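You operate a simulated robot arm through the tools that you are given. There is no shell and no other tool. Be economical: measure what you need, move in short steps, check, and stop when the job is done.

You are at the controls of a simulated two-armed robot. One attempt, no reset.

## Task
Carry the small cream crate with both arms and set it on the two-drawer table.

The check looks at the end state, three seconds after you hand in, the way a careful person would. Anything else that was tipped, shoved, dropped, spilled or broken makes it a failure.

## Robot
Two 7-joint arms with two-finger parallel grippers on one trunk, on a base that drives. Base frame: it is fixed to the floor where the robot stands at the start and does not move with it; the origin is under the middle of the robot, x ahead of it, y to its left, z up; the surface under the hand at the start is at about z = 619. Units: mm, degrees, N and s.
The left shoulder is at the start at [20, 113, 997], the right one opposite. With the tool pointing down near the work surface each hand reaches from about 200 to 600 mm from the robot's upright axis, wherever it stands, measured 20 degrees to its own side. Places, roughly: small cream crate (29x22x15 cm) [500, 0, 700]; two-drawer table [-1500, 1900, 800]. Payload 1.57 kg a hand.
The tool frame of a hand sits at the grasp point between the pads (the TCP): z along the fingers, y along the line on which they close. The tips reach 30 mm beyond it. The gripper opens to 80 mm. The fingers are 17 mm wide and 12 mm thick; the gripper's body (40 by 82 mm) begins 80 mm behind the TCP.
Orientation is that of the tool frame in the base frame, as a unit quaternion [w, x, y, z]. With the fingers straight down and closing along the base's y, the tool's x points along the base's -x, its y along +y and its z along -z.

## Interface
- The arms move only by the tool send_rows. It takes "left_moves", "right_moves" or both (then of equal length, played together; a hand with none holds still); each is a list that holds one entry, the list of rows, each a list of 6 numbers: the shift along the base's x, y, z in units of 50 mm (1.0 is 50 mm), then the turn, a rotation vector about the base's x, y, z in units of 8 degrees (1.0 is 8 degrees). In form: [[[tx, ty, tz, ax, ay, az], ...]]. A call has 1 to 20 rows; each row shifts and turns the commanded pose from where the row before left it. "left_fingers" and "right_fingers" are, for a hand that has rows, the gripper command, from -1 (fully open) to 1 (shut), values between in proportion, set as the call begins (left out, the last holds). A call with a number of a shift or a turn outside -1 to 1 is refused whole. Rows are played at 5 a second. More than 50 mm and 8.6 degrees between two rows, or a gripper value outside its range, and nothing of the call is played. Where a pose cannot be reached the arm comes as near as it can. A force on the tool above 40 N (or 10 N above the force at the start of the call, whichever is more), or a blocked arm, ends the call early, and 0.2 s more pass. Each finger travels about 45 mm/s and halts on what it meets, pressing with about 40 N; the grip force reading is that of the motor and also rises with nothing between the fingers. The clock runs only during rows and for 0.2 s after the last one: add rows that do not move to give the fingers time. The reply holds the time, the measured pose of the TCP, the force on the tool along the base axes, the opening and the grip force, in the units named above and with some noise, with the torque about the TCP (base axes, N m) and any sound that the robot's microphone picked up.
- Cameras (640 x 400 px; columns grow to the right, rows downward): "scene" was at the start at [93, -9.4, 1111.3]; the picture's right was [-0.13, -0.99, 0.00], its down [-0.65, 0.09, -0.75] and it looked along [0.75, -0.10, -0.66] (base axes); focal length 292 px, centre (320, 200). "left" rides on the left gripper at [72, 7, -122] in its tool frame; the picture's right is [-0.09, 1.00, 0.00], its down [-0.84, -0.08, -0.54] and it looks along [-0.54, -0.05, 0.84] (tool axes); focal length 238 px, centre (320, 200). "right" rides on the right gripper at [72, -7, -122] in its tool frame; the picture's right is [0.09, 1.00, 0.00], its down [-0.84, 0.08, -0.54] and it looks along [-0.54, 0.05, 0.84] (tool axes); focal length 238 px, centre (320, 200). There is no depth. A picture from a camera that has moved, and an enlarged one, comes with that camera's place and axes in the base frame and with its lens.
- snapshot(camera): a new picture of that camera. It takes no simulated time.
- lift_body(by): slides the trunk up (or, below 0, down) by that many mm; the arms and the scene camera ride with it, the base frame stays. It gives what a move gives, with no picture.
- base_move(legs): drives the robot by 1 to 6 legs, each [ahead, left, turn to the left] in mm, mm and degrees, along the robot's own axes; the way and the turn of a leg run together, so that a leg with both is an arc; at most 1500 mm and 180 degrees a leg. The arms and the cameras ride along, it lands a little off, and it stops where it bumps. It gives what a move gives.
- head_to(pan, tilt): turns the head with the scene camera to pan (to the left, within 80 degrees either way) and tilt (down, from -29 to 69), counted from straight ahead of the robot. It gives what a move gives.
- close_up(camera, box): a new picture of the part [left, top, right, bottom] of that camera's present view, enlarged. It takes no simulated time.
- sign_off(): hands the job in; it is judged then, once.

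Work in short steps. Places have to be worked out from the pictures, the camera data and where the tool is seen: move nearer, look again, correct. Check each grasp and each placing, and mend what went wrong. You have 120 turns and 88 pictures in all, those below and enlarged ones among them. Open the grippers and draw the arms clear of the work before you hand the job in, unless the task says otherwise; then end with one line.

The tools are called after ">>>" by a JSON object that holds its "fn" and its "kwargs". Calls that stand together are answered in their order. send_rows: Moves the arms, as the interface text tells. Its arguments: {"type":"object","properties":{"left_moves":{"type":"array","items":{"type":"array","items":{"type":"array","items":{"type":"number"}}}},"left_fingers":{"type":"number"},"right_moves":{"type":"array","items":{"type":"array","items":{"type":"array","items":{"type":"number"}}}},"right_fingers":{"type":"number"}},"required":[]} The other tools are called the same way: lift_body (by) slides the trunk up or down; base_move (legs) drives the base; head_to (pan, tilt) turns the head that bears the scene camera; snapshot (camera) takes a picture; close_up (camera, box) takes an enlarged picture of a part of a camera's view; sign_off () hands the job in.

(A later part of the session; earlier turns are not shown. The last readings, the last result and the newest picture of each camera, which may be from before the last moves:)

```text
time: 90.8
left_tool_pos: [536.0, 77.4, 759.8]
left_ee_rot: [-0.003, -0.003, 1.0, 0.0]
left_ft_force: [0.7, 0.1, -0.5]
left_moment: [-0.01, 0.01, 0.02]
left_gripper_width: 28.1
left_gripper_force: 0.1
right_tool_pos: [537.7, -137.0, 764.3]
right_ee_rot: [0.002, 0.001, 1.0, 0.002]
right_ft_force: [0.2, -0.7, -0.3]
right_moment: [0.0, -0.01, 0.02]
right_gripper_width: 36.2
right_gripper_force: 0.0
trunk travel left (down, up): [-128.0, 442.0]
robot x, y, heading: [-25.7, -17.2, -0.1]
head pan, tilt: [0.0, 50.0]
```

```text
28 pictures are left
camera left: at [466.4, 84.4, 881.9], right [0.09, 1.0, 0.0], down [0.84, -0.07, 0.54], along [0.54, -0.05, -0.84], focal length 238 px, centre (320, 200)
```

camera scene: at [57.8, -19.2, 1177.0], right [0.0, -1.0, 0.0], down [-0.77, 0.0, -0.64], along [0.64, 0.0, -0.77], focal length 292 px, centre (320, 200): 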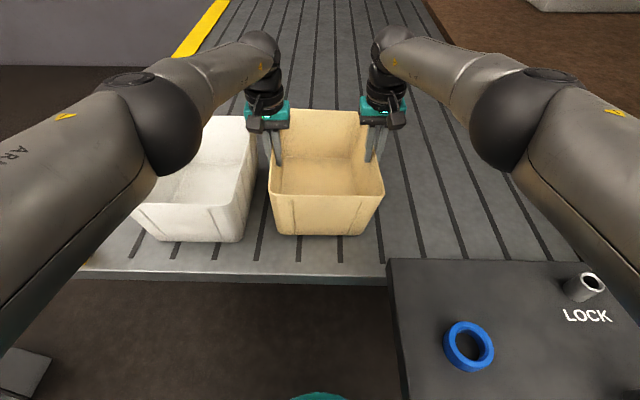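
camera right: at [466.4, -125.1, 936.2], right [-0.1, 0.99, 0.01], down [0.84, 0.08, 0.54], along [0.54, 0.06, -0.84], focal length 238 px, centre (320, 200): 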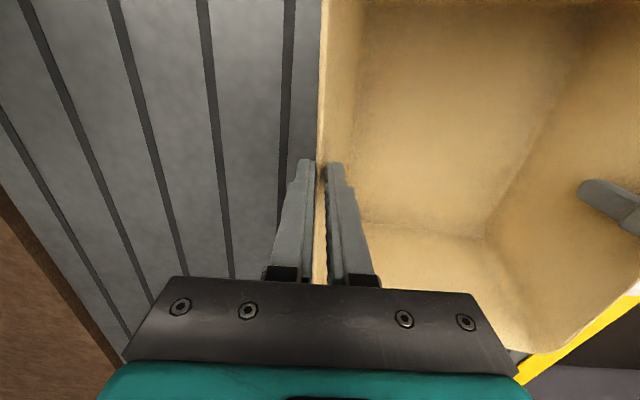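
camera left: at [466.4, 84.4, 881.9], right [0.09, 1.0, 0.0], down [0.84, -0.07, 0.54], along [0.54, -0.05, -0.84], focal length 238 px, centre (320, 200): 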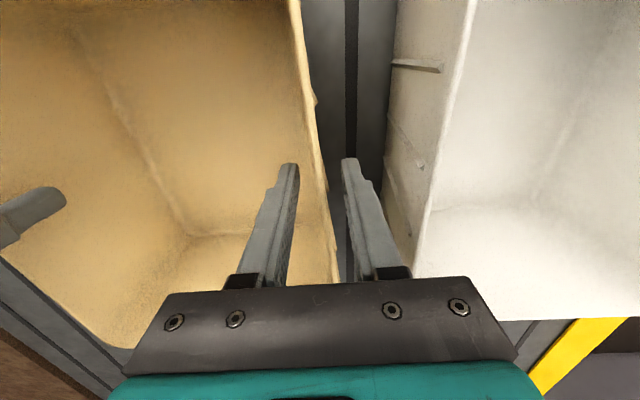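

The crate is standing free, clear of the white one. I'll raise the trunk 130 mm, then bring the hands back over the near wall while turning them 90° (left clockwise, right counter-clockwise) so that they close along x with the cameras outward.

>>> {"fn": "lift_body", "kwargs": {"by": 130}}

>>> {"fn": "send_rows", "kwargs": {"left_moves": [[[-0.7, 0, 0, 0, 0, 0], [-0.7, 0, 0, 0, 0, 0], [-0.6, 0, 0, 0, 0, -0.5], [-0.4, 0, 0, 0, 0, -1], [-0.3, 0, 0, 0, 0, -1], [0, 0, 0, 0, 0, -1], [0, 0, 0, 0, 0, -1], [0, 0, 0, 0, 0, 0]]], "right_moves": [[[-0.7, 0, 0, 0, 0, 0], [-0.7, 0, 0, 0, 0, 0], [-0.6, 0, 0, 0, 0, 0.5], [-0.4, 0, 0, 0, 0, 1], [-0.3, 0, 0, 0, 0, 1], [0, 0, 0, 0, 0, 1], [0, 0, 0, 0, 0, 1], [0, 0, 0, 0, 0, 0]]]}}

>>> {"fn": "snapshot", "kwargs": {"camera": "scene"}}

```text
time: 92.4
left_tool_pos: [536.6, 77.3, 888.9]
left_ee_rot: [-0.002, -0.003, 1.0, 0.001]
left_ft_force: [-0.2, -0.2, -0.1]
left_moment: [0.02, -0.01, 0.01]
left_gripper_width: 28.2
left_gripper_force: 0.1
right_tool_pos: [538.0, -137.0, 894.0]
right_ee_rot: [0.001, 0.001, 1.0, 0.002]
right_ft_force: [0.1, 0.6, -0.8]
right_moment: [0.01, 0.0, 0.01]
right_gripper_width: 36.2
right_gripper_force: 0.1
trunk travel left (down, up): [-258.0, 312.0]
robot x, y, heading: [-27.8, -20.2, 0.1]
head pan, tilt: [0.0, 50.0]
```

```text
time: 94.2
left_tool_pos: [403.4, 78.3, 890.4]
left_ee_rot: [-0.002, 0.308, 0.951, 0.001]
left_ft_force: [0.2, -0.6, -0.2]
left_moment: [-0.02, -0.01, -0.01]
left_gripper_width: 28.3
left_gripper_force: 0.1
right_tool_pos: [401.5, -137.7, 894.0]
right_ee_rot: [0.0, -0.309, 0.951, 0.002]
right_ft_force: [-0.1, -0.1, -0.4]
right_moment: [0.01, 0.0, 0.02]
right_gripper_width: 36.2
right_gripper_force: 0.1
trunk travel left (down, up): [-258.0, 312.0]
robot x, y, heading: [-24.1, -21.4, -0.2]
head pan, tilt: [0.0, 50.0]
```

```text
27 pictures are left
camera scene: at [58.9, -19.9, 1307.0], right [0.0, -1.0, 0.0], down [-0.77, 0.0, -0.64], along [0.64, 0.0, -0.77], focal length 292 px, centre (320, 200)
```

scene: 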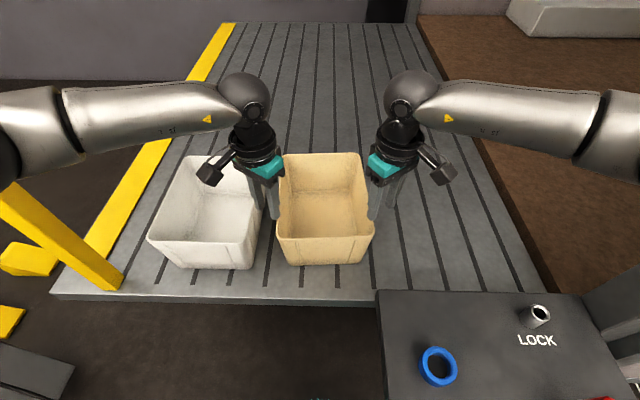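

The turn works. The near wall is at x≈400, and the crate centre is at y≈−30. I'll finish the turn and bring the hands to y = −30 ± 60 with 40 mm openings.

>>> {"fn": "send_rows", "kwargs": {"left_moves": [[[0, 0, 0, 0, 0, -1], [0, 0, 0, 0, 0, -1], [0, 0, 0, 0, 0, -1], [0, 0, 0, 0, 0, -1], [0, -0.2, 0, 0, 0, -1], [0, -0.25, 0, 0, 0, -1], [0, -0.25, 0, 0, 0, -0.75], [0, -0.25, 0, 0, 0, 0], [0, 0, 0, 0, 0, 0]]], "right_moves": [[[0, 0, 0, 0, 0, 1], [0, 0, 0, 0, 0, 1], [0, 0, 0, 0, 0, 1], [0, 0, 0, 0, 0, 1], [0, 0.2, 0, 0, 0, 1], [0, 0.25, 0, 0, 0, 1], [0, 0.25, 0, 0, 0, 0.75], [0, 0.25, 0, 0, 0, 0], [0, 0, 0, 0, 0, 0]]], "left_fingers": 0, "right_fingers": 0}}

>>> {"fn": "snapshot", "kwargs": {"camera": "scene"}}

>>> {"fn": "snapshot", "kwargs": {"camera": "left"}}

```text
time: 96.2
left_tool_pos: [360.5, 81.5, 897.2]
left_ee_rot: [-0.002, 0.497, 0.868, 0.002]
left_ft_force: [-0.3, 0.4, 0.6]
left_moment: [-0.01, -0.02, -0.01]
left_gripper_width: 40.2
left_gripper_force: 0.1
left hand out of reach, approached as far as the arm can: row 3, 4, 5, 6, 7
right_tool_pos: [401.9, -124.0, 893.2]
right_ee_rot: [0.0, -0.436, 0.9, 0.002]
right_ft_force: [-0.3, -0.1, 0.4]
right_moment: [0.0, 0.0, -0.02]
right_gripper_width: 40.1
right_gripper_force: 0.1
right hand out of reach, approached as far as the arm can: row 3, 4, 5, 6, 7
trunk travel left (down, up): [-258.0, 312.0]
robot x, y, heading: [-27.0, -20.8, 0.2]
head pan, tilt: [0.0, 50.0]
```

```text
26 pictures are left
camera scene: at [58.9, -19.9, 1307.0], right [0.0, -1.0, 0.0], down [-0.77, 0.0, -0.64], along [0.64, 0.0, -0.77], focal length 292 px, centre (320, 200)
```

scene: 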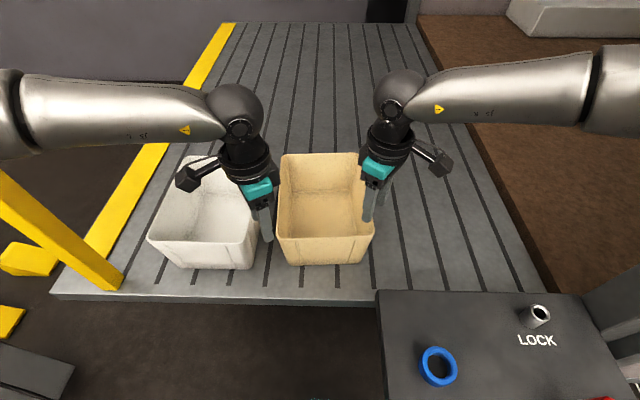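

```text
25 pictures are left
camera left: at [330.6, 147.1, 1019.9], right [0.91, 0.42, 0.0], down [0.36, -0.76, 0.54], along [0.23, -0.49, -0.84], focal length 238 px, centre (320, 200)
```

left: 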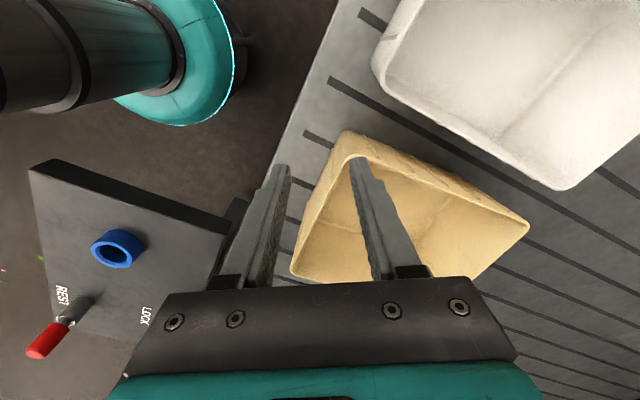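

The wrists stop at about 55°, so the near-wall grip isn't available. Instead I'll grip the side walls close to the near end (95 mm behind the crate's centre), a bit higher on the rim and with a 10° forward pitch. This moves the elbows back in front of the riser and tulips. First I'll turn the hands back.

>>> {"fn": "send_rows", "kwargs": {"left_moves": [[[0, 0, 0, 0, 0, 1], [0, 0, 0, 0, 0, 1], [0, 0, 0, 0, 0, 1], [0.3, 0, 0, 0, 0, 1], [0.3, 0, 0, 0, 0, 1], [0.4, 0, 0, 0, 0, 1], [0.4, -0.05, 0, 0, 0, 1], [0.3, -0.05, 0, 0, 0, 0.45], [0, 0, 0, 0, 0, 0]]], "right_moves": [[[0, 0, 0, 0, 0, -1], [0, 0, 0, 0, 0, -1], [0, 0, 0, 0, 0, -1], [0.1, 0, 0, 0, 0, -1], [0.2, 0, 0, 0, 0, -1], [0.2, -0.1, 0, 0, 0, -1], [0.2, -0.1, 0, 0, 0, -0.46], [0.2, -0.1, 0, 0, 0, 0], [0, 0, 0, 0, 0, 0]]], "left_fingers": 0.25, "right_fingers": 0}}

>>> {"fn": "send_rows", "kwargs": {"left_moves": [[[0, 0, 0, 0, -0.65, 0], [0, 0, 0, 0, -0.6, 0], [0, 0, 0, 0, 0, 0]]], "right_moves": [[[0, 0, 0, 0, -0.65, 0], [0, 0, 0, 0, -0.6, 0], [0, 0, 0, 0, 0, 0]]]}}

>>> {"fn": "snapshot", "kwargs": {"camera": "left"}}

>>> {"fn": "snapshot", "kwargs": {"camera": "right"}}

```text
time: 98.2
left_tool_pos: [442.6, 74.4, 897.1]
left_ee_rot: [-0.002, 0.0, 1.0, 0.0]
left_ft_force: [0.0, -0.1, 0.5]
left_moment: [0.02, -0.03, -0.03]
left_gripper_width: 29.9
left_gripper_force: 0.1
right_tool_pos: [446.0, -137.4, 894.0]
right_ee_rot: [0.002, 0.0, 1.0, 0.002]
right_ft_force: [1.3, -0.1, -0.5]
right_moment: [-0.01, 0.02, 0.01]
right_gripper_width: 40.1
right_gripper_force: 0.1
trunk travel left (down, up): [-258.0, 312.0]
robot x, y, heading: [-25.2, -20.4, 0.1]
head pan, tilt: [0.0, 50.0]
```

```text
time: 99.0
left_tool_pos: [443.5, 73.9, 895.2]
left_ee_rot: [0.084, 0.001, 0.996, 0.0]
left_ft_force: [-0.1, 0.4, -0.6]
left_moment: [0.0, 0.02, 0.01]
left_gripper_width: 30.2
left_gripper_force: 0.2
right_tool_pos: [447.3, -136.6, 894.7]
right_ee_rot: [0.087, -0.001, 0.996, 0.003]
right_ft_force: [-0.6, 0.3, 0.4]
right_moment: [0.04, -0.03, -0.01]
right_gripper_width: 40.1
right_gripper_force: 0.1
trunk travel left (down, up): [-258.0, 312.0]
robot x, y, heading: [-24.5, -22.5, -0.2]
head pan, tilt: [0.0, 50.0]
```

```text
24 pictures are left
camera left: at [353.1, 82.0, 1004.8], right [0.09, 1.0, 0.02], down [0.73, -0.08, 0.68], along [0.67, -0.05, -0.74], focal length 238 px, centre (320, 200)
```

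left: 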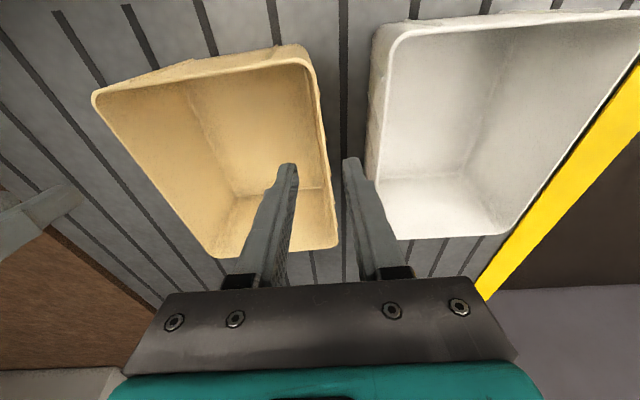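

```text
23 pictures are left
camera right: at [353.8, -146.4, 1001.4], right [-0.09, 1.0, -0.01], down [0.73, 0.08, 0.68], along [0.68, 0.05, -0.73], focal length 238 px, centre (320, 200)
```

right: 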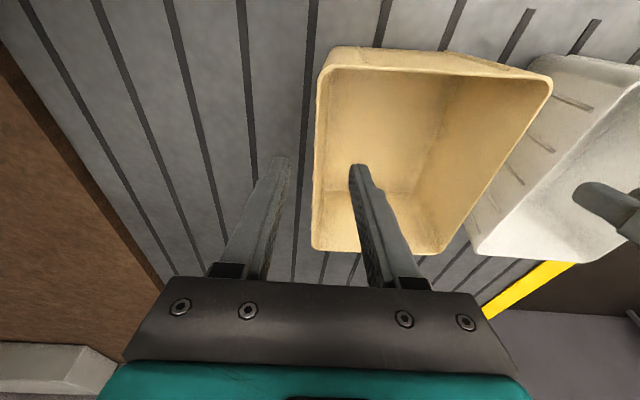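

Hands are straddling the walls well at x≈445, which is 95 mm behind the centre. The right hand needs 6 mm outward. I'll correct that and lower the trunk 138 mm.

>>> {"fn": "send_rows", "kwargs": {"right_moves": [[[0, -0.12, 0, 0, 0, 0], [0, 0, 0, 0, 0, 0]]]}}

>>> {"fn": "lift_body", "kwargs": {"by": -138}}

>>> {"fn": "snapshot", "kwargs": {"camera": "left"}}

>>> {"fn": "snapshot", "kwargs": {"camera": "right"}}

```text
time: 99.6
left_tool_pos: [443.8, 75.5, 895.0]
left_ee_rot: [0.085, 0.001, 0.996, 0.0]
left_ft_force: [0.4, 0.9, 0.2]
left_moment: [0.01, -0.01, -0.01]
left_gripper_width: 29.9
left_gripper_force: 0.0
right_tool_pos: [446.9, -142.4, 894.6]
right_ee_rot: [0.088, -0.001, 0.996, 0.002]
right_ft_force: [0.3, -0.1, 0.9]
right_moment: [-0.01, 0.01, -0.01]
right_gripper_width: 39.9
right_gripper_force: 0.0
trunk travel left (down, up): [-258.0, 312.0]
robot x, y, heading: [-25.6, -21.3, 0.2]
head pan, tilt: [0.0, 50.0]
```

```text
time: 101.3
left_tool_pos: [444.5, 75.1, 759.5]
left_ee_rot: [0.085, 0.002, 0.996, 0.0]
left_ft_force: [-0.1, -0.2, 1.0]
left_moment: [0.0, 0.02, -0.05]
left_gripper_width: 30.0
left_gripper_force: 0.0
right_tool_pos: [446.3, -141.8, 757.4]
right_ee_rot: [0.088, -0.001, 0.996, 0.002]
right_ft_force: [-0.8, 0.6, -0.2]
right_moment: [-0.01, -0.01, 0.0]
right_gripper_width: 39.9
right_gripper_force: 0.1
trunk travel left (down, up): [-120.0, 450.0]
robot x, y, heading: [-24.7, -21.9, 0.0]
head pan, tilt: [0.0, 50.0]
```

```text
22 pictures are left
camera left: at [353.1, 82.0, 867.2], right [0.09, 1.0, 0.02], down [0.73, -0.08, 0.68], along [0.67, -0.05, -0.74], focal length 238 px, centre (320, 200)
```

left: 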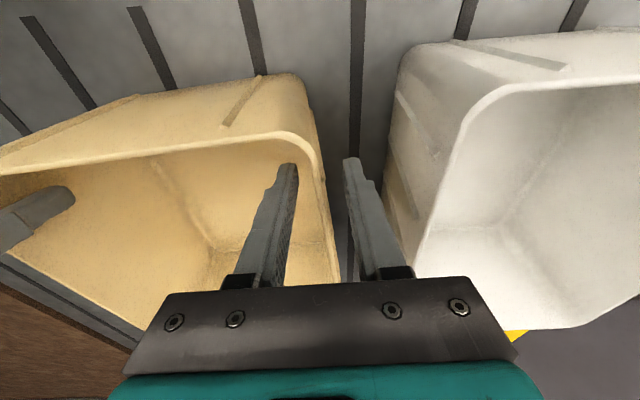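

```text
21 pictures are left
camera right: at [353.9, -152.5, 864.1], right [-0.09, 1.0, -0.01], down [0.73, 0.08, 0.68], along [0.68, 0.05, -0.73], focal length 238 px, centre (320, 200)
```

right: 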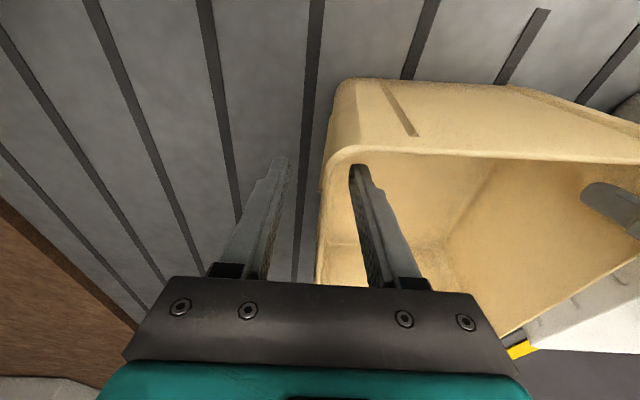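

Both hands straddle their walls just past the rounded corners. I'll close the grippers.

>>> {"fn": "send_rows", "kwargs": {"left_moves": [[[0, 0, 0, 0, 0, 0], [0, 0, 0, 0, 0, 0], [0, 0, 0, 0, 0, 0], [0, 0, 0, 0, 0, 0], [0, 0, 0, 0, 0, 0]]], "right_moves": [[[0, 0, 0, 0, 0, 0], [0, 0, 0, 0, 0, 0], [0, 0, 0, 0, 0, 0], [0, 0, 0, 0, 0, 0], [0, 0, 0, 0, 0, 0]]], "left_fingers": 1, "right_fingers": 1}}

```text
time: 102.5
left_tool_pos: [444.4, 73.3, 759.7]
left_ee_rot: [0.086, 0.001, 0.996, -0.003]
left_ft_force: [5.1, -16.3, 0.2]
left_moment: [-1.28, 0.62, 0.2]
left_gripper_width: 6.8
left_gripper_force: 26.1
right_tool_pos: [445.8, -140.8, 756.7]
right_ee_rot: [0.088, -0.003, 0.996, 0.006]
right_ft_force: [-4.3, 16.2, 1.0]
right_moment: [1.21, 0.03, 0.6]
right_gripper_width: 7.0
right_gripper_force: 26.0
trunk travel left (down, up): [-120.0, 450.0]
robot x, y, heading: [-30.4, -21.7, 0.0]
head pan, tilt: [0.0, 50.0]
```

Both grips are firm at about 7 mm. I'll lift 60 mm with the trunk and check that the crate stays level.

>>> {"fn": "lift_body", "kwargs": {"by": 60}}

>>> {"fn": "snapshot", "kwargs": {"camera": "scene"}}

```text
time: 103.5
left_tool_pos: [445.0, 71.8, 818.4]
left_ee_rot: [0.086, 0.002, 0.996, -0.003]
left_ft_force: [4.3, -20.5, -3.0]
left_moment: [-1.32, 0.5, 0.17]
left_gripper_width: 6.5
left_gripper_force: 26.0
right_tool_pos: [446.9, -141.6, 816.0]
right_ee_rot: [0.087, -0.003, 0.996, 0.006]
right_ft_force: [-2.8, 20.8, -2.9]
right_moment: [1.23, 0.06, 0.61]
right_gripper_width: 7.1
right_gripper_force: 26.1
trunk travel left (down, up): [-180.0, 390.0]
robot x, y, heading: [-26.9, -18.4, 0.1]
head pan, tilt: [0.0, 50.0]
```

```text
20 pictures are left
camera scene: at [59.5, -19.9, 1228.9], right [0.0, -1.0, 0.0], down [-0.77, 0.0, -0.64], along [0.64, 0.0, -0.77], focal length 292 px, centre (320, 200)
```

scene: 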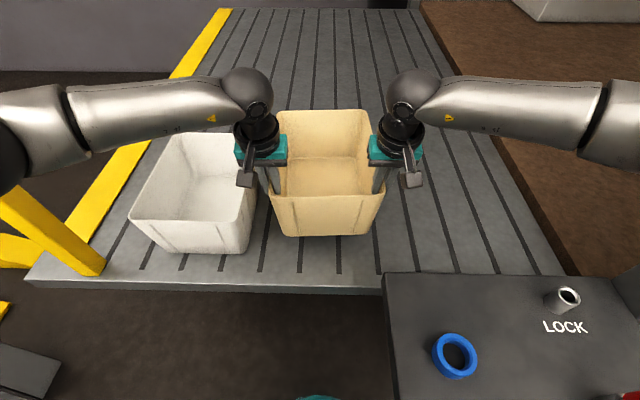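

The crate is up and level. I'll raise it 200 mm and extend the hands 75 mm in small synchronous steps, watching for the reach limit.

>>> {"fn": "lift_body", "kwargs": {"by": 200}}

>>> {"fn": "send_rows", "kwargs": {"left_moves": [[[0.3, -0.03, 0, 0, 0, 0], [0.3, 0, 0, 0, 0, 0], [0.3, 0, 0, 0, 0, 0], [0.3, 0, 0, 0, 0, 0], [0.3, 0, 0, 0, 0, 0], [0, 0, 0, 0, 0, 0]]], "right_moves": [[[0.3, 0.03, 0, 0, 0, 0], [0.3, 0, 0, 0, 0, 0], [0.3, 0, 0, 0, 0, 0], [0.3, 0, 0, 0, 0, 0], [0.3, 0, 0, 0, 0, 0], [0, 0, 0, 0, 0, 0]]]}}

>>> {"fn": "snapshot", "kwargs": {"camera": "scene"}}

```text
time: 105.6
left_tool_pos: [445.0, 71.3, 1019.6]
left_ee_rot: [0.086, 0.001, 0.996, -0.004]
left_ft_force: [3.6, -19.3, -1.8]
left_moment: [-1.3, 0.17, 0.22]
left_gripper_width: 6.6
left_gripper_force: 26.5
right_tool_pos: [446.5, -140.8, 1016.6]
right_ee_rot: [0.087, -0.003, 0.996, 0.006]
right_ft_force: [-3.0, 19.7, -3.1]
right_moment: [1.24, 0.36, 0.55]
right_gripper_width: 6.7
right_gripper_force: 26.3
trunk travel left (down, up): [-380.0, 190.0]
robot x, y, heading: [-29.7, -22.6, 0.4]
head pan, tilt: [0.0, 50.0]
```

```text
time: 107.0
left_tool_pos: [520.4, 71.2, 1018.5]
left_ee_rot: [0.085, 0.002, 0.996, -0.002]
left_ft_force: [3.7, -14.8, -2.5]
left_moment: [-1.23, 0.2, 0.21]
left_gripper_width: 6.6
left_gripper_force: 26.6
right_tool_pos: [521.2, -140.0, 1016.4]
right_ee_rot: [0.086, -0.002, 0.996, 0.005]
right_ft_force: [-4.1, 15.1, -2.9]
right_moment: [1.18, 0.29, 0.63]
right_gripper_width: 6.9
right_gripper_force: 26.6
trunk travel left (down, up): [-380.0, 190.0]
robot x, y, heading: [-27.0, -22.3, 0.0]
head pan, tilt: [0.0, 50.0]
```

```text
19 pictures are left
camera scene: at [59.2, -19.8, 1428.9], right [0.0, -1.0, 0.0], down [-0.77, 0.0, -0.64], along [0.64, 0.0, -0.77], focal length 292 px, centre (320, 200)
```

scene: 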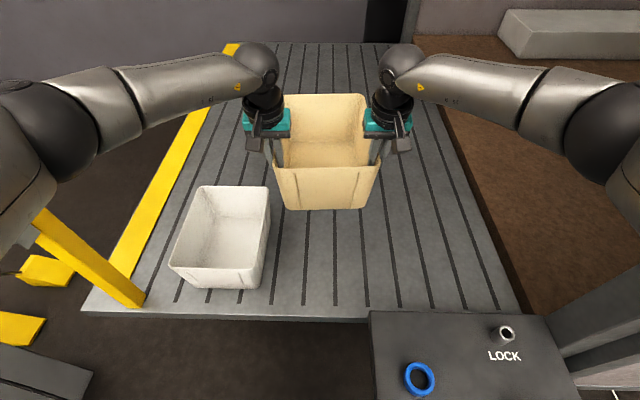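

There's no limit hit yet at 548 mm reach, but the elbows are still flared. I'll extend 40 mm more in fine steps.

>>> {"fn": "send_rows", "kwargs": {"left_moves": [[[0.2, -0.02, 0, 0, 0, 0], [0.2, 0, 0, 0, 0, 0], [0.2, 0, 0, 0, 0, 0], [0.2, 0, 0, 0, 0, 0], [0, 0, 0, 0, 0, 0]]], "right_moves": [[[0.2, 0.02, 0, 0, 0, 0], [0.2, 0, 0, 0, 0, 0], [0.2, 0, 0, 0, 0, 0], [0.2, 0, 0, 0, 0, 0], [0, 0, 0, 0, 0, 0]]]}}

>>> {"fn": "snapshot", "kwargs": {"camera": "scene"}}

```text
time: 108.2
left_tool_pos: [558.9, 71.3, 1018.3]
left_ee_rot: [0.085, 0.001, 0.996, -0.001]
left_ft_force: [4.2, -7.1, -2.7]
left_moment: [-1.15, -0.37, 0.27]
left_gripper_width: 6.9
left_gripper_force: 26.3
right_tool_pos: [561.9, -140.4, 1017.8]
right_ee_rot: [0.086, -0.001, 0.996, 0.002]
right_ft_force: [-4.3, 7.7, -3.0]
right_moment: [1.11, 0.89, 0.75]
right_gripper_width: 6.9
right_gripper_force: 26.8
trunk travel left (down, up): [-380.0, 190.0]
robot x, y, heading: [-25.3, -24.1, -0.1]
head pan, tilt: [0.0, 50.0]
```

```text
18 pictures are left
camera scene: at [59.4, -19.8, 1428.9], right [0.0, -1.0, 0.0], down [-0.77, 0.0, -0.64], along [0.64, 0.0, -0.77], focal length 292 px, centre (320, 200)
```

scene: 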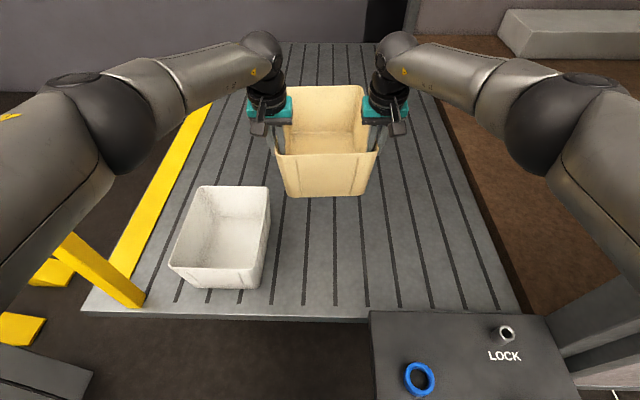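

Elbows are now symmetric and folding in. I'll take two more 4 mm steps.

>>> {"fn": "send_rows", "kwargs": {"left_moves": [[[0.08, 0, 0, 0, 0, 0], [0.08, 0, 0, 0, 0, 0], [0, 0, 0, 0, 0, 0]]], "right_moves": [[[0.08, 0, 0, 0, 0, 0], [0.08, 0, 0, 0, 0, 0], [0, 0, 0, 0, 0, 0]]]}}

```text
time: 109.0
left_tool_pos: [566.2, 70.9, 1017.9]
left_ee_rot: [0.084, 0.001, 0.996, 0.0]
left_ft_force: [4.2, -5.9, -2.6]
left_moment: [-1.16, -0.11, 0.27]
left_gripper_width: 7.1
left_gripper_force: 27.2
right_tool_pos: [568.8, -141.9, 1016.8]
right_ee_rot: [0.087, -0.001, 0.996, 0.004]
right_ft_force: [-5.1, 5.8, -3.2]
right_moment: [1.08, 0.66, 0.7]
right_gripper_width: 7.0
right_gripper_force: 26.2
trunk travel left (down, up): [-380.0, 190.0]
robot x, y, heading: [-26.5, -25.4, -0.1]
head pan, tilt: [0.0, 50.0]
```

Reach is 594 mm with stable readings. I'll raise the trunk to the top, back out, turn left and drive to a point in front of the bench at x≈−1312.

>>> {"fn": "lift_body", "kwargs": {"by": 187}}

>>> {"fn": "base_move", "kwargs": {"legs": [[-365, 20, 0], [0, 0, 90], [400, 0, 0], [0, 915, 0]]}}

>>> {"fn": "head_to", "kwargs": {"pan": 0, "tilt": 45}}

>>> {"fn": "snapshot", "kwargs": {"camera": "scene"}}

```text
time: 111.1
left_tool_pos: [567.5, 71.6, 1205.4]
left_ee_rot: [0.084, 0.0, 0.996, 0.0]
left_ft_force: [5.1, -4.8, -4.2]
left_moment: [-1.21, 0.44, 0.24]
left_gripper_width: 7.1
left_gripper_force: 26.3
right_tool_pos: [569.6, -141.7, 1203.6]
right_ee_rot: [0.087, -0.001, 0.996, 0.004]
right_ft_force: [-4.6, 5.2, -3.3]
right_moment: [1.05, 0.12, 0.64]
right_gripper_width: 7.4
right_gripper_force: 26.9
trunk travel left (down, up): [-567.0, 3.0]
robot x, y, heading: [-26.7, -18.0, -0.0]
head pan, tilt: [0.0, 50.0]
```

```text
time: 123.7
left_tool_pos: [-1400.8, 978.5, 1205.6]
left_ee_rot: [-0.058, 0.712, -0.697, -0.061]
left_ft_force: [-15.3, -8.2, 7.3]
left_moment: [-0.13, -0.26, -0.57]
left_gripper_width: 11.9
left_gripper_force: 28.8
right_tool_pos: [-1182.1, 986.3, 1204.2]
right_ee_rot: [-0.063, 0.712, -0.697, -0.063]
right_ft_force: [15.2, 7.3, -12.6]
right_moment: [-0.22, -1.57, -0.88]
right_gripper_width: 12.4
right_gripper_force: 29.3
trunk travel left (down, up): [-567.0, 3.0]
robot x, y, heading: [-1295.9, 387.0, 91.1]
head pan, tilt: [0.0, 50.0]
```

```text
time: 124.3
left_tool_pos: [-1399.8, 978.9, 1206.6]
left_ee_rot: [-0.058, 0.712, -0.697, -0.061]
left_ft_force: [0.9, -7.7, 8.4]
left_moment: [-0.22, -0.68, -0.77]
left_gripper_width: 11.7
left_gripper_force: 28.9
right_tool_pos: [-1182.0, 985.3, 1203.5]
right_ee_rot: [-0.064, 0.711, -0.697, -0.06]
right_ft_force: [-1.3, 7.4, -12.8]
right_moment: [-0.22, -1.57, -0.9]
right_gripper_width: 11.9
right_gripper_force: 29.4
trunk travel left (down, up): [-567.0, 3.0]
robot x, y, heading: [-1295.0, 384.1, 91.3]
head pan, tilt: [0.0, 45.0]
```

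```text
17 pictures are left
camera scene: at [-1295.8, 479.4, 1622.8], right [1.0, 0.02, 0.0], down [0.02, -0.71, -0.71], along [-0.02, 0.71, -0.71], focal length 292 px, centre (320, 200)
```

scene: 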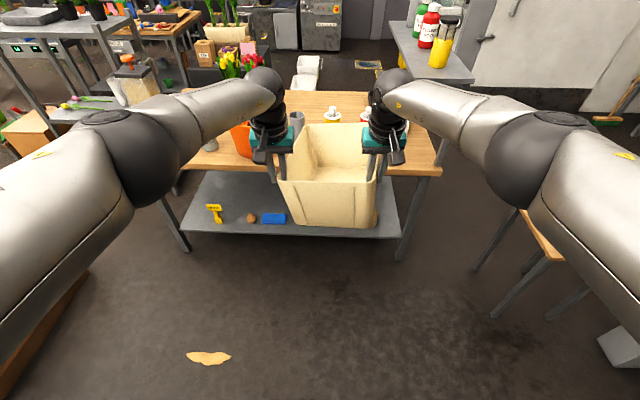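

The grips changed during the drive (12 mm widths), so the crate has shifted a little. I'll inspect it closely.

>>> {"fn": "close_up", "kwargs": {"camera": "scene", "box": [230, 60, 430, 240]}}

>>> {"fn": "snapshot", "kwargs": {"camera": "right"}}

```text
2.22 times, centred on (330, 150) of scene
camera zoom: at [-1295.8, 479.4, 1622.8], right [1.0, 0.02, 0.0], down [0.02, -0.71, -0.71], along [-0.02, 0.71, -0.71], focal length 648 px, centre (298, 311)
```

zoom: 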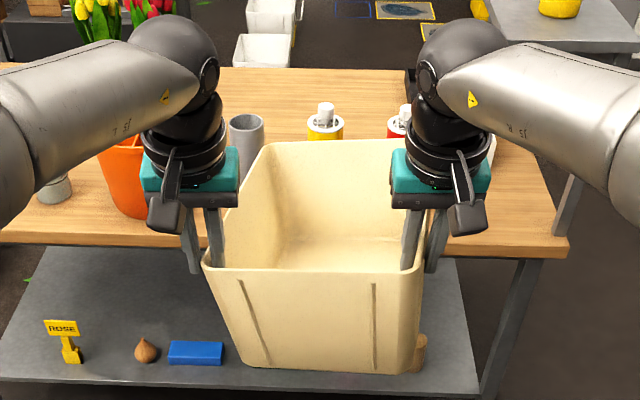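

```text
15 pictures are left
camera right: at [-1174.7, 892.7, 1310.1], right [-0.99, -0.11, -0.02], down [-0.09, 0.73, 0.68], along [-0.06, 0.68, -0.73], focal length 238 px, centre (320, 200)
```

right: 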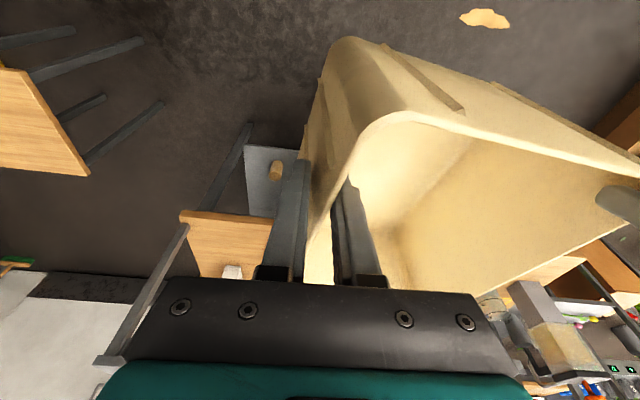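

The crate has rolled a few degrees and yawed slightly. I'll check how deep the left hand still holds the wall.

>>> {"fn": "snapshot", "kwargs": {"camera": "left"}}

```text
14 pictures are left
camera left: at [-1403.9, 887.8, 1314.0], right [-1.0, 0.07, 0.02], down [0.06, 0.74, 0.67], along [0.04, 0.67, -0.74], focal length 238 px, centre (320, 200)
```

left: 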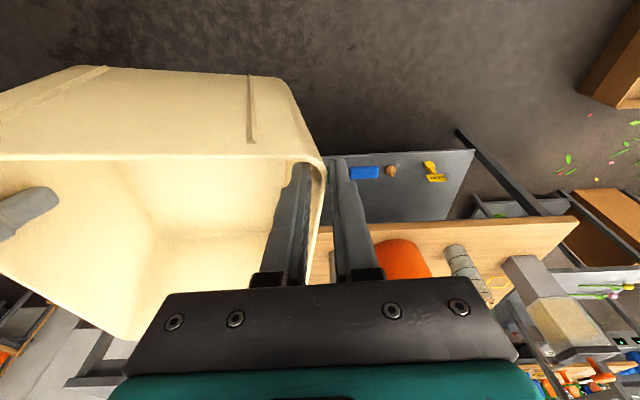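

The grips still hold well into the wall, but the crate's far end sags about 7° (35 mm), so it would pass the can caps with only about 20 mm to spare. I'll raise both hands 40 mm in small synchronous steps.

>>> {"fn": "send_rows", "kwargs": {"left_moves": [[[0, 0, 0.2, 0, 0, 0], [0, 0, 0.2, 0, 0, 0], [0, 0, 0, 0, 0, 0]]], "right_moves": [[[0, 0, 0.2, 0, 0, 0], [0, 0, 0.2, 0, 0, 0], [0, 0, 0, 0, 0, 0]]]}}

```text
time: 125.1
left_tool_pos: [-1401.7, 980.0, 1227.7]
left_ee_rot: [-0.059, 0.712, -0.697, -0.061]
left_ft_force: [1.6, -6.8, 7.4]
left_moment: [-0.04, -0.63, -0.68]
left_gripper_width: 11.7
left_gripper_force: 29.5
right_tool_pos: [-1184.2, 985.2, 1224.7]
right_ee_rot: [-0.063, 0.711, -0.697, -0.061]
right_ft_force: [-0.4, 7.5, -13.0]
right_moment: [-0.37, -1.47, -0.85]
right_gripper_width: 12.0
right_gripper_force: 29.5
trunk travel left (down, up): [-567.0, 3.0]
robot x, y, heading: [-1292.4, 384.7, 91.2]
head pan, tilt: [0.0, 45.0]
```

That works. The forces show the right side overloaded, so I'll continue upward with the left rising slightly more to balance.

>>> {"fn": "send_rows", "kwargs": {"left_moves": [[[0, 0, 0.22, 0, 0, 0], [0, 0, 0.22, 0, 0, 0], [0, 0, 0, 0, 0, 0]]], "right_moves": [[[0, 0, 0.16, 0, 0, 0], [0, 0, 0.16, 0, 0, 0], [0, 0, 0, 0, 0, 0]]]}}

>>> {"fn": "close_up", "kwargs": {"camera": "scene", "box": [230, 50, 430, 240]}}

```text
time: 125.9
left_tool_pos: [-1400.6, 979.4, 1247.0]
left_ee_rot: [-0.058, 0.712, -0.697, -0.06]
left_ft_force: [2.6, -6.9, 7.3]
left_moment: [-0.24, -0.64, -0.61]
left_gripper_width: 11.3
left_gripper_force: 28.6
right_tool_pos: [-1182.1, 987.7, 1240.2]
right_ee_rot: [-0.063, 0.712, -0.697, -0.062]
right_ft_force: [-1.8, 6.3, -12.1]
right_moment: [-0.25, -1.49, -0.86]
right_gripper_width: 11.1
right_gripper_force: 29.0
trunk travel left (down, up): [-567.0, 3.0]
robot x, y, heading: [-1292.8, 386.3, 91.3]
head pan, tilt: [0.0, 45.0]
```

```text
2.11 times, centred on (330, 145) of scene
camera zoom: at [-1295.6, 479.5, 1622.8], right [1.0, 0.02, 0.0], down [0.02, -0.71, -0.71], along [-0.02, 0.71, -0.71], focal length 614 px, centre (299, 316)
```

zoom: 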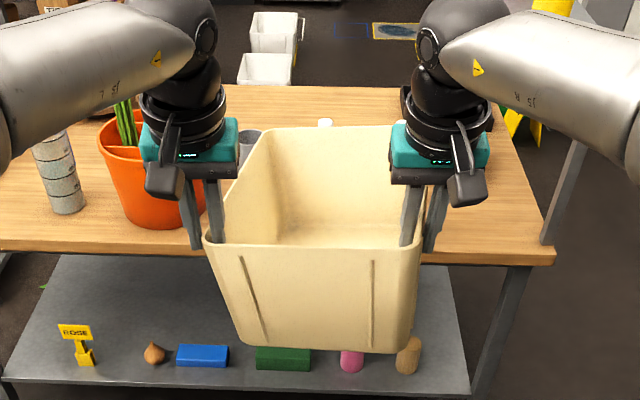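

In this posture the elbows would still reach the tulips (left) and the riser (right) at placing height. The cure is a stronger forward pitch of the hands (about 36°), which brings the elbows about 100 mm back, in front of both. I'll return to the platform to regrasp that way.

>>> {"fn": "base_move", "kwargs": {"legs": [[0, -905, 0], [-400, 0, 0], [0, 0, -45], [0, 0, -46], [365, -12, 0]]}}

>>> {"fn": "snapshot", "kwargs": {"camera": "scene"}}

```text
time: 138.7
left_tool_pos: [557.8, 125.6, 1246.7]
left_ee_rot: [0.083, -0.018, 0.996, 0.002]
left_ft_force: [-5.8, -9.2, 7.3]
left_moment: [-0.76, 0.17, -0.67]
left_gripper_width: 11.4
left_gripper_force: 28.8
right_tool_pos: [568.0, -90.8, 1241.2]
right_ee_rot: [0.087, -0.018, 0.996, 0.0]
right_ft_force: [5.7, 9.8, -13.0]
right_moment: [-1.44, 0.27, -0.85]
right_gripper_width: 11.1
right_gripper_force: 28.5
trunk travel left (down, up): [-567.0, 3.0]
robot x, y, heading: [-33.1, 13.3, 2.2]
head pan, tilt: [0.0, 45.0]
```

```text
12 pictures are left
camera scene: at [58.1, 15.7, 1622.8], right [0.04, -1.0, 0.0], down [-0.71, -0.03, -0.71], along [0.71, 0.03, -0.71], focal length 292 px, centre (320, 200)
```

scene: 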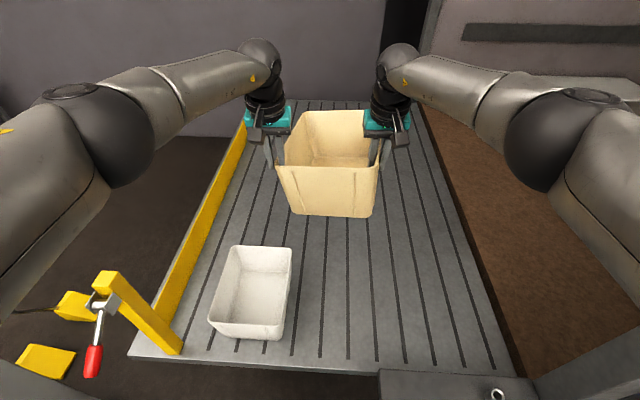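

I'll straighten and shift (back 100 mm, right 35 mm), then lower the trunk most of the way.

>>> {"fn": "base_move", "kwargs": {"legs": [[-100, -35, -2.2]]}}

>>> {"fn": "lift_body", "kwargs": {"by": -425}}

>>> {"fn": "snapshot", "kwargs": {"camera": "scene"}}

```text
time: 139.9
left_tool_pos: [463.8, 66.9, 1246.2]
left_ee_rot: [0.084, 0.004, 0.996, -0.001]
left_ft_force: [-6.8, -1.9, 6.9]
left_moment: [-0.67, 0.06, -0.66]
left_gripper_width: 11.2
left_gripper_force: 28.5
right_tool_pos: [464.2, -151.0, 1240.7]
right_ee_rot: [0.088, 0.002, 0.996, -0.002]
right_ft_force: [7.0, 1.3, -13.9]
right_moment: [-1.43, 0.42, -0.8]
right_gripper_width: 10.6
right_gripper_force: 28.6
trunk travel left (down, up): [-567.0, 3.0]
robot x, y, heading: [-133.0, -26.6, -0.2]
head pan, tilt: [0.0, 45.0]
```

```text
refused: -425 is not a number from -400 to 400
```

```text
11 pictures are left
camera scene: at [-40.2, -23.8, 1622.8], right [-0.01, -1.0, 0.0], down [-0.71, 0.0, -0.71], along [0.71, 0.0, -0.71], focal length 292 px, centre (320, 200)
```

scene: 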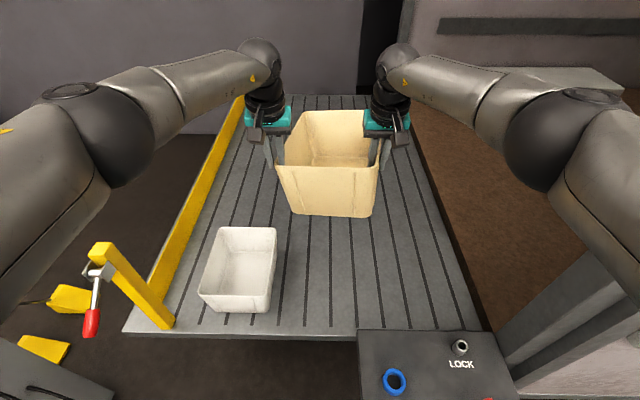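

The lift is limited to 400 per call. I'll lower in two steps, watching for contact.

>>> {"fn": "lift_body", "kwargs": {"by": -390}}

>>> {"fn": "lift_body", "kwargs": {"by": -50}}

```text
time: 143.7
left_tool_pos: [463.5, 65.8, 858.0]
left_ee_rot: [0.085, 0.003, 0.996, -0.001]
left_ft_force: [-6.9, -1.4, 7.2]
left_moment: [-0.59, 0.29, -0.69]
left_gripper_width: 11.1
left_gripper_force: 28.4
right_tool_pos: [465.3, -150.2, 850.8]
right_ee_rot: [0.087, 0.003, 0.996, -0.002]
right_ft_force: [6.5, 1.2, -11.7]
right_moment: [-1.44, 0.27, -0.81]
right_gripper_width: 10.4
right_gripper_force: 28.2
trunk travel left (down, up): [-177.0, 393.0]
robot x, y, heading: [-131.0, -23.9, -0.1]
head pan, tilt: [0.0, 45.0]
```

```text
time: 144.6
left_tool_pos: [463.9, 67.0, 808.1]
left_ee_rot: [0.085, 0.003, 0.996, -0.001]
left_ft_force: [-6.1, -1.4, 7.6]
left_moment: [-0.58, 0.25, -0.68]
left_gripper_width: 11.1
left_gripper_force: 28.8
right_tool_pos: [465.3, -151.4, 800.2]
right_ee_rot: [0.088, 0.003, 0.996, -0.002]
right_ft_force: [6.7, 1.7, -13.4]
right_moment: [-1.42, 0.22, -0.82]
right_gripper_width: 10.5
right_gripper_force: 28.5
trunk travel left (down, up): [-127.0, 443.0]
robot x, y, heading: [-130.9, -23.4, -0.2]
head pan, tilt: [0.0, 45.0]
```

No contact yet. I'll lower in smaller steps to touchdown.

>>> {"fn": "lift_body", "kwargs": {"by": -22}}

>>> {"fn": "lift_body", "kwargs": {"by": -14}}

```text
time: 145.2
left_tool_pos: [463.9, 65.9, 787.1]
left_ee_rot: [0.086, 0.004, 0.996, -0.001]
left_ft_force: [-5.3, -2.1, 13.7]
left_moment: [-0.81, -0.74, -0.55]
left_gripper_width: 11.0
left_gripper_force: 28.6
right_tool_pos: [465.3, -151.8, 779.2]
right_ee_rot: [0.089, 0.002, 0.996, -0.001]
right_ft_force: [4.1, 1.0, -9.0]
right_moment: [-1.53, -0.61, -0.69]
right_gripper_width: 10.0
right_gripper_force: 28.7
trunk travel left (down, up): [-105.0, 465.0]
robot x, y, heading: [-132.9, -24.5, -0.4]
head pan, tilt: [0.0, 45.0]
```

```text
time: 145.9
left_tool_pos: [461.5, 66.1, 774.5]
left_ee_rot: [0.087, 0.004, 0.996, -0.001]
left_ft_force: [-8.5, -3.8, 25.9]
left_moment: [-0.65, 0.36, -0.69]
left_gripper_width: 10.9
left_gripper_force: 28.6
right_tool_pos: [464.9, -151.7, 766.9]
right_ee_rot: [0.089, 0.005, 0.996, -0.002]
right_ft_force: [6.3, -2.3, -5.5]
right_moment: [-1.28, 0.6, -0.8]
right_gripper_width: 8.5
right_gripper_force: 27.1
trunk travel left (down, up): [-91.0, 479.0]
robot x, y, heading: [-128.2, -24.9, -0.2]
head pan, tilt: [0.0, 45.0]
```

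It has touched down on the left-front side. I'll release, then lift the hands clear.

>>> {"fn": "send_rows", "kwargs": {"left_moves": [[[0, 0, 0, 0, 0, 0], [0, 0, 0, 0, 0, 0], [0, 0, 0, 0, 0, 0]]], "right_moves": [[[0, 0, 0, 0, 0, 0], [0, 0, 0, 0, 0, 0], [0, 0, 0, 0, 0, 0]]], "left_fingers": 0.1, "right_fingers": 0.1}}

>>> {"fn": "lift_body", "kwargs": {"by": 120}}

>>> {"fn": "send_rows", "kwargs": {"left_moves": [[[0, 0, 0, 0, -0.8, 0], [0, 0, 0, 0, -0.8, 0], [0, 0, 0, 0, -0.8, 0], [0, 0, 0, 0, -0.8, 0], [0, 0, 0, 0, 0, 0]]], "right_moves": [[[0, 0, 0, 0, -0.8, 0], [0, 0, 0, 0, -0.8, 0], [0, 0, 0, 0, -0.8, 0], [0, 0, 0, 0, -0.8, 0], [0, 0, 0, 0, 0, 0]]]}}

>>> {"fn": "snapshot", "kwargs": {"camera": "scene"}}

```text
time: 146.7
left_tool_pos: [462.4, 66.9, 770.4]
left_ee_rot: [0.084, 0.004, 0.996, 0.0]
left_ft_force: [-0.2, 0.3, -1.0]
left_moment: [-0.01, 0.03, 0.03]
left_gripper_width: 35.9
left_gripper_force: 0.1
right_tool_pos: [464.8, -150.5, 764.7]
right_ee_rot: [0.089, 0.002, 0.996, -0.002]
right_ft_force: [0.2, -0.2, -1.0]
right_moment: [-0.01, 0.02, 0.02]
right_gripper_width: 35.9
right_gripper_force: 0.0
trunk travel left (down, up): [-91.0, 479.0]
robot x, y, heading: [-131.3, -26.8, -0.3]
head pan, tilt: [0.0, 45.0]
```

```text
time: 148.2
left_tool_pos: [463.7, 67.1, 891.9]
left_ee_rot: [0.084, 0.004, 0.996, -0.001]
left_ft_force: [0.9, -0.6, -0.3]
left_moment: [-0.01, 0.01, -0.02]
left_gripper_width: 36.0
left_gripper_force: 0.1
right_tool_pos: [464.4, -151.4, 883.8]
right_ee_rot: [0.088, 0.003, 0.996, -0.002]
right_ft_force: [0.5, 0.0, -0.5]
right_moment: [0.01, 0.01, -0.04]
right_gripper_width: 36.1
right_gripper_force: 0.1
trunk travel left (down, up): [-211.0, 359.0]
robot x, y, heading: [-129.2, -23.7, -0.4]
head pan, tilt: [0.0, 45.0]
```

```text
time: 149.4
left_tool_pos: [464.6, 66.4, 890.2]
left_ee_rot: [0.303, 0.003, 0.953, -0.001]
left_ft_force: [-1.2, 0.1, 0.4]
left_moment: [0.04, 0.02, 0.01]
left_gripper_width: 35.8
left_gripper_force: 0.2
right_tool_pos: [464.6, -151.0, 883.9]
right_ee_rot: [0.307, 0.003, 0.952, -0.001]
right_ft_force: [0.2, -0.3, 1.2]
right_moment: [0.03, -0.02, -0.01]
right_gripper_width: 36.2
right_gripper_force: 0.1
trunk travel left (down, up): [-211.0, 359.0]
robot x, y, heading: [-132.2, -26.6, -0.2]
head pan, tilt: [0.0, 45.0]
```

```text
10 pictures are left
camera scene: at [-40.8, -23.7, 1266.9], right [-0.01, -1.0, 0.0], down [-0.71, 0.0, -0.71], along [0.71, 0.0, -0.71], focal length 292 px, centre (320, 200)
```

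scene: 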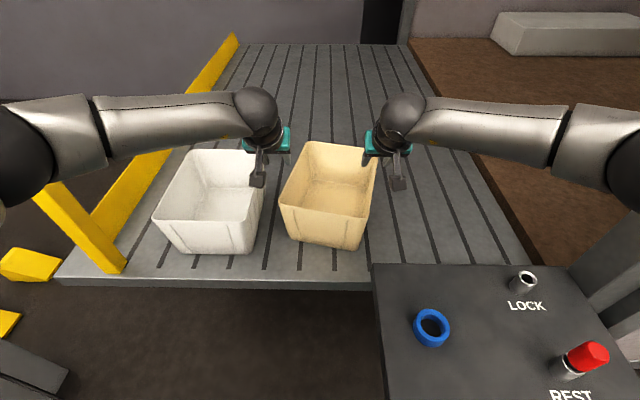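

The crate now stands with its centre at about (541, −55), turned about −14°. I'll align the robot to it by turning −14° and shifting left and ahead, so that it lies straight ahead between the hands. They are now pitched 35°.

>>> {"fn": "base_move", "kwargs": {"legs": [[0, 0, -14], [38, 151, 0]]}}

>>> {"fn": "snapshot", "kwargs": {"camera": "scene"}}

```text
time: 151.6
left_tool_pos: [542.7, 55.6, 890.6]
left_ee_rot: [0.301, 0.121, 0.945, -0.038]
left_ft_force: [0.3, 0.3, 0.8]
left_moment: [0.02, -0.01, 0.02]
left_gripper_width: 36.0
left_gripper_force: 0.1
right_tool_pos: [489.5, -154.7, 883.3]
right_ee_rot: [0.304, 0.121, 0.944, -0.04]
right_ft_force: [0.6, 0.4, 0.9]
right_moment: [0.03, -0.02, 0.01]
right_gripper_width: 35.7
right_gripper_force: 0.0
trunk travel left (down, up): [-211.0, 359.0]
robot x, y, heading: [-56.1, 110.7, -14.5]
head pan, tilt: [0.0, 45.0]
```

```text
9 pictures are left
camera scene: at [30.8, 92.4, 1266.8], right [-0.25, -0.97, 0.0], down [-0.68, 0.18, -0.71], along [0.68, -0.18, -0.71], focal length 292 px, centre (320, 200)
```

scene: 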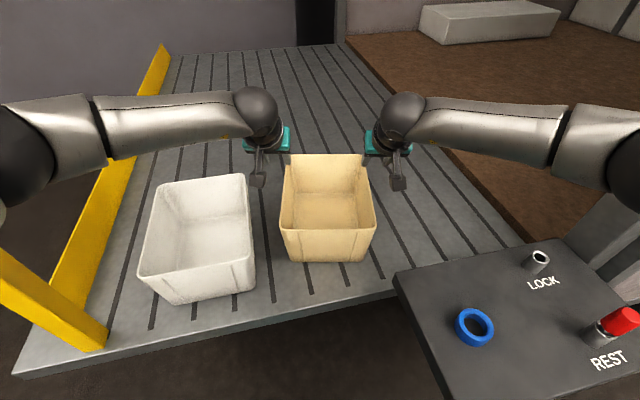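

The crate is now straight ahead between the hands. I'll refine with the hand cameras before lowering.

>>> {"fn": "snapshot", "kwargs": {"camera": "left"}}

>>> {"fn": "snapshot", "kwargs": {"camera": "right"}}

```text
8 pictures are left
camera left: at [419.5, 95.3, 950.0], right [0.32, 0.94, 0.06], down [0.34, -0.17, 0.93], along [0.88, -0.28, -0.37], focal length 238 px, centre (320, 200)
```

left: 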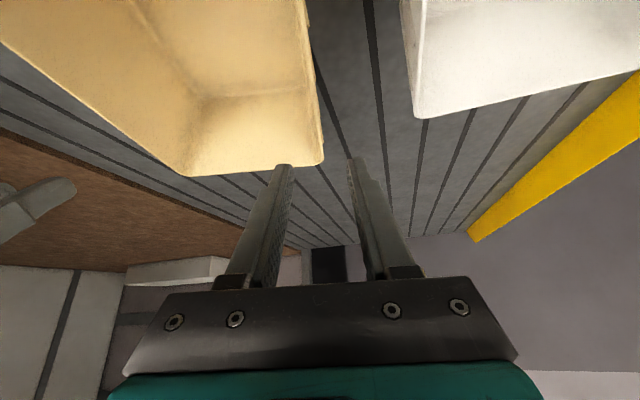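

```text
7 pictures are left
camera right: at [362.3, -129.6, 941.0], right [0.18, 0.98, -0.05], down [0.37, -0.02, 0.93], along [0.91, -0.19, -0.37], focal length 238 px, centre (320, 200)
```

right: 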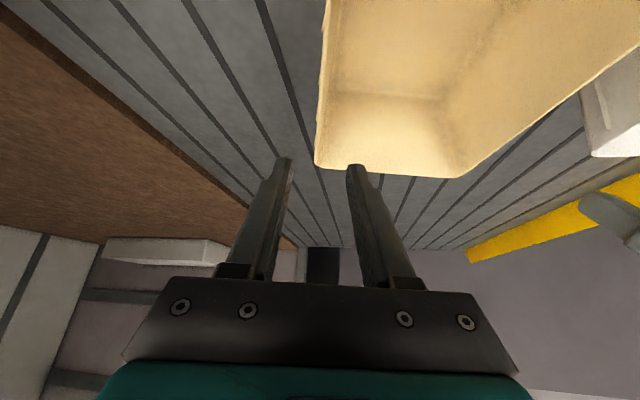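

The left hand is centred on its wall, and the right one needs 3.5 mm outward. I'll correct that, even out the heights, and lower the trunk so that the grip sits 20 mm below the rim.

>>> {"fn": "send_rows", "kwargs": {"left_moves": [[[0, 0, -0.14, 0, 0, 0], [0, 0, 0, 0, 0, 0]]], "right_moves": [[[-0.018, -0.07, 0, 0, 0, 0], [0, 0, 0, 0, 0, 0]]], "left_fingers": 0.1, "right_fingers": 0.1}}

>>> {"fn": "lift_body", "kwargs": {"by": -134}}

>>> {"fn": "send_rows", "kwargs": {"left_moves": [[[0, 0, 0, 0, 0, 0], [0, 0, 0, 0, 0, 0], [0, 0, 0, 0, 0, 0], [0, 0, 0, 0, 0, 0], [0, 0, 0, 0, 0, 0]]], "right_moves": [[[0, 0, 0, 0, 0, 0], [0, 0, 0, 0, 0, 0], [0, 0, 0, 0, 0, 0], [0, 0, 0, 0, 0, 0], [0, 0, 0, 0, 0, 0]]], "left_fingers": 1, "right_fingers": 1}}

```text
time: 152.2
left_tool_pos: [542.4, 54.7, 885.5]
left_ee_rot: [0.3, 0.121, 0.945, -0.037]
left_ft_force: [0.1, -0.5, -0.9]
left_moment: [0.0, 0.02, 0.0]
left_gripper_width: 36.0
left_gripper_force: 0.2
right_tool_pos: [487.7, -158.0, 885.4]
right_ee_rot: [0.304, 0.12, 0.944, -0.038]
right_ft_force: [-0.2, -0.1, -0.1]
right_moment: [0.01, 0.0, -0.03]
right_gripper_width: 36.1
right_gripper_force: 0.0
trunk travel left (down, up): [-211.0, 359.0]
robot x, y, heading: [-58.2, 113.5, -14.1]
head pan, tilt: [0.0, 45.0]
```

```text
time: 153.8
left_tool_pos: [541.8, 54.0, 753.1]
left_ee_rot: [0.301, 0.121, 0.945, -0.037]
left_ft_force: [0.1, 0.8, -0.4]
left_moment: [0.02, 0.0, -0.02]
left_gripper_width: 35.9
left_gripper_force: 0.0
right_tool_pos: [488.5, -157.9, 749.9]
right_ee_rot: [0.306, 0.121, 0.944, -0.04]
right_ft_force: [-0.2, -0.3, 0.4]
right_moment: [0.0, 0.01, -0.02]
right_gripper_width: 35.9
right_gripper_force: 0.0
trunk travel left (down, up): [-77.0, 493.0]
robot x, y, heading: [-59.4, 113.6, -14.4]
head pan, tilt: [0.0, 45.0]
```

```text
time: 155.1
left_tool_pos: [540.9, 51.6, 751.9]
left_ee_rot: [0.3, 0.124, 0.945, -0.041]
left_ft_force: [-3.8, -16.9, -0.3]
left_moment: [-1.24, 0.65, -0.4]
left_gripper_width: 6.5
left_gripper_force: 26.8
right_tool_pos: [488.4, -155.3, 751.1]
right_ee_rot: [0.305, 0.119, 0.944, -0.035]
right_ft_force: [1.3, 16.9, 0.4]
right_moment: [1.38, 0.07, 0.71]
right_gripper_width: 7.2
right_gripper_force: 26.1
trunk travel left (down, up): [-77.0, 493.0]
robot x, y, heading: [-56.6, 112.5, -14.3]
head pan, tilt: [0.0, 45.0]
```

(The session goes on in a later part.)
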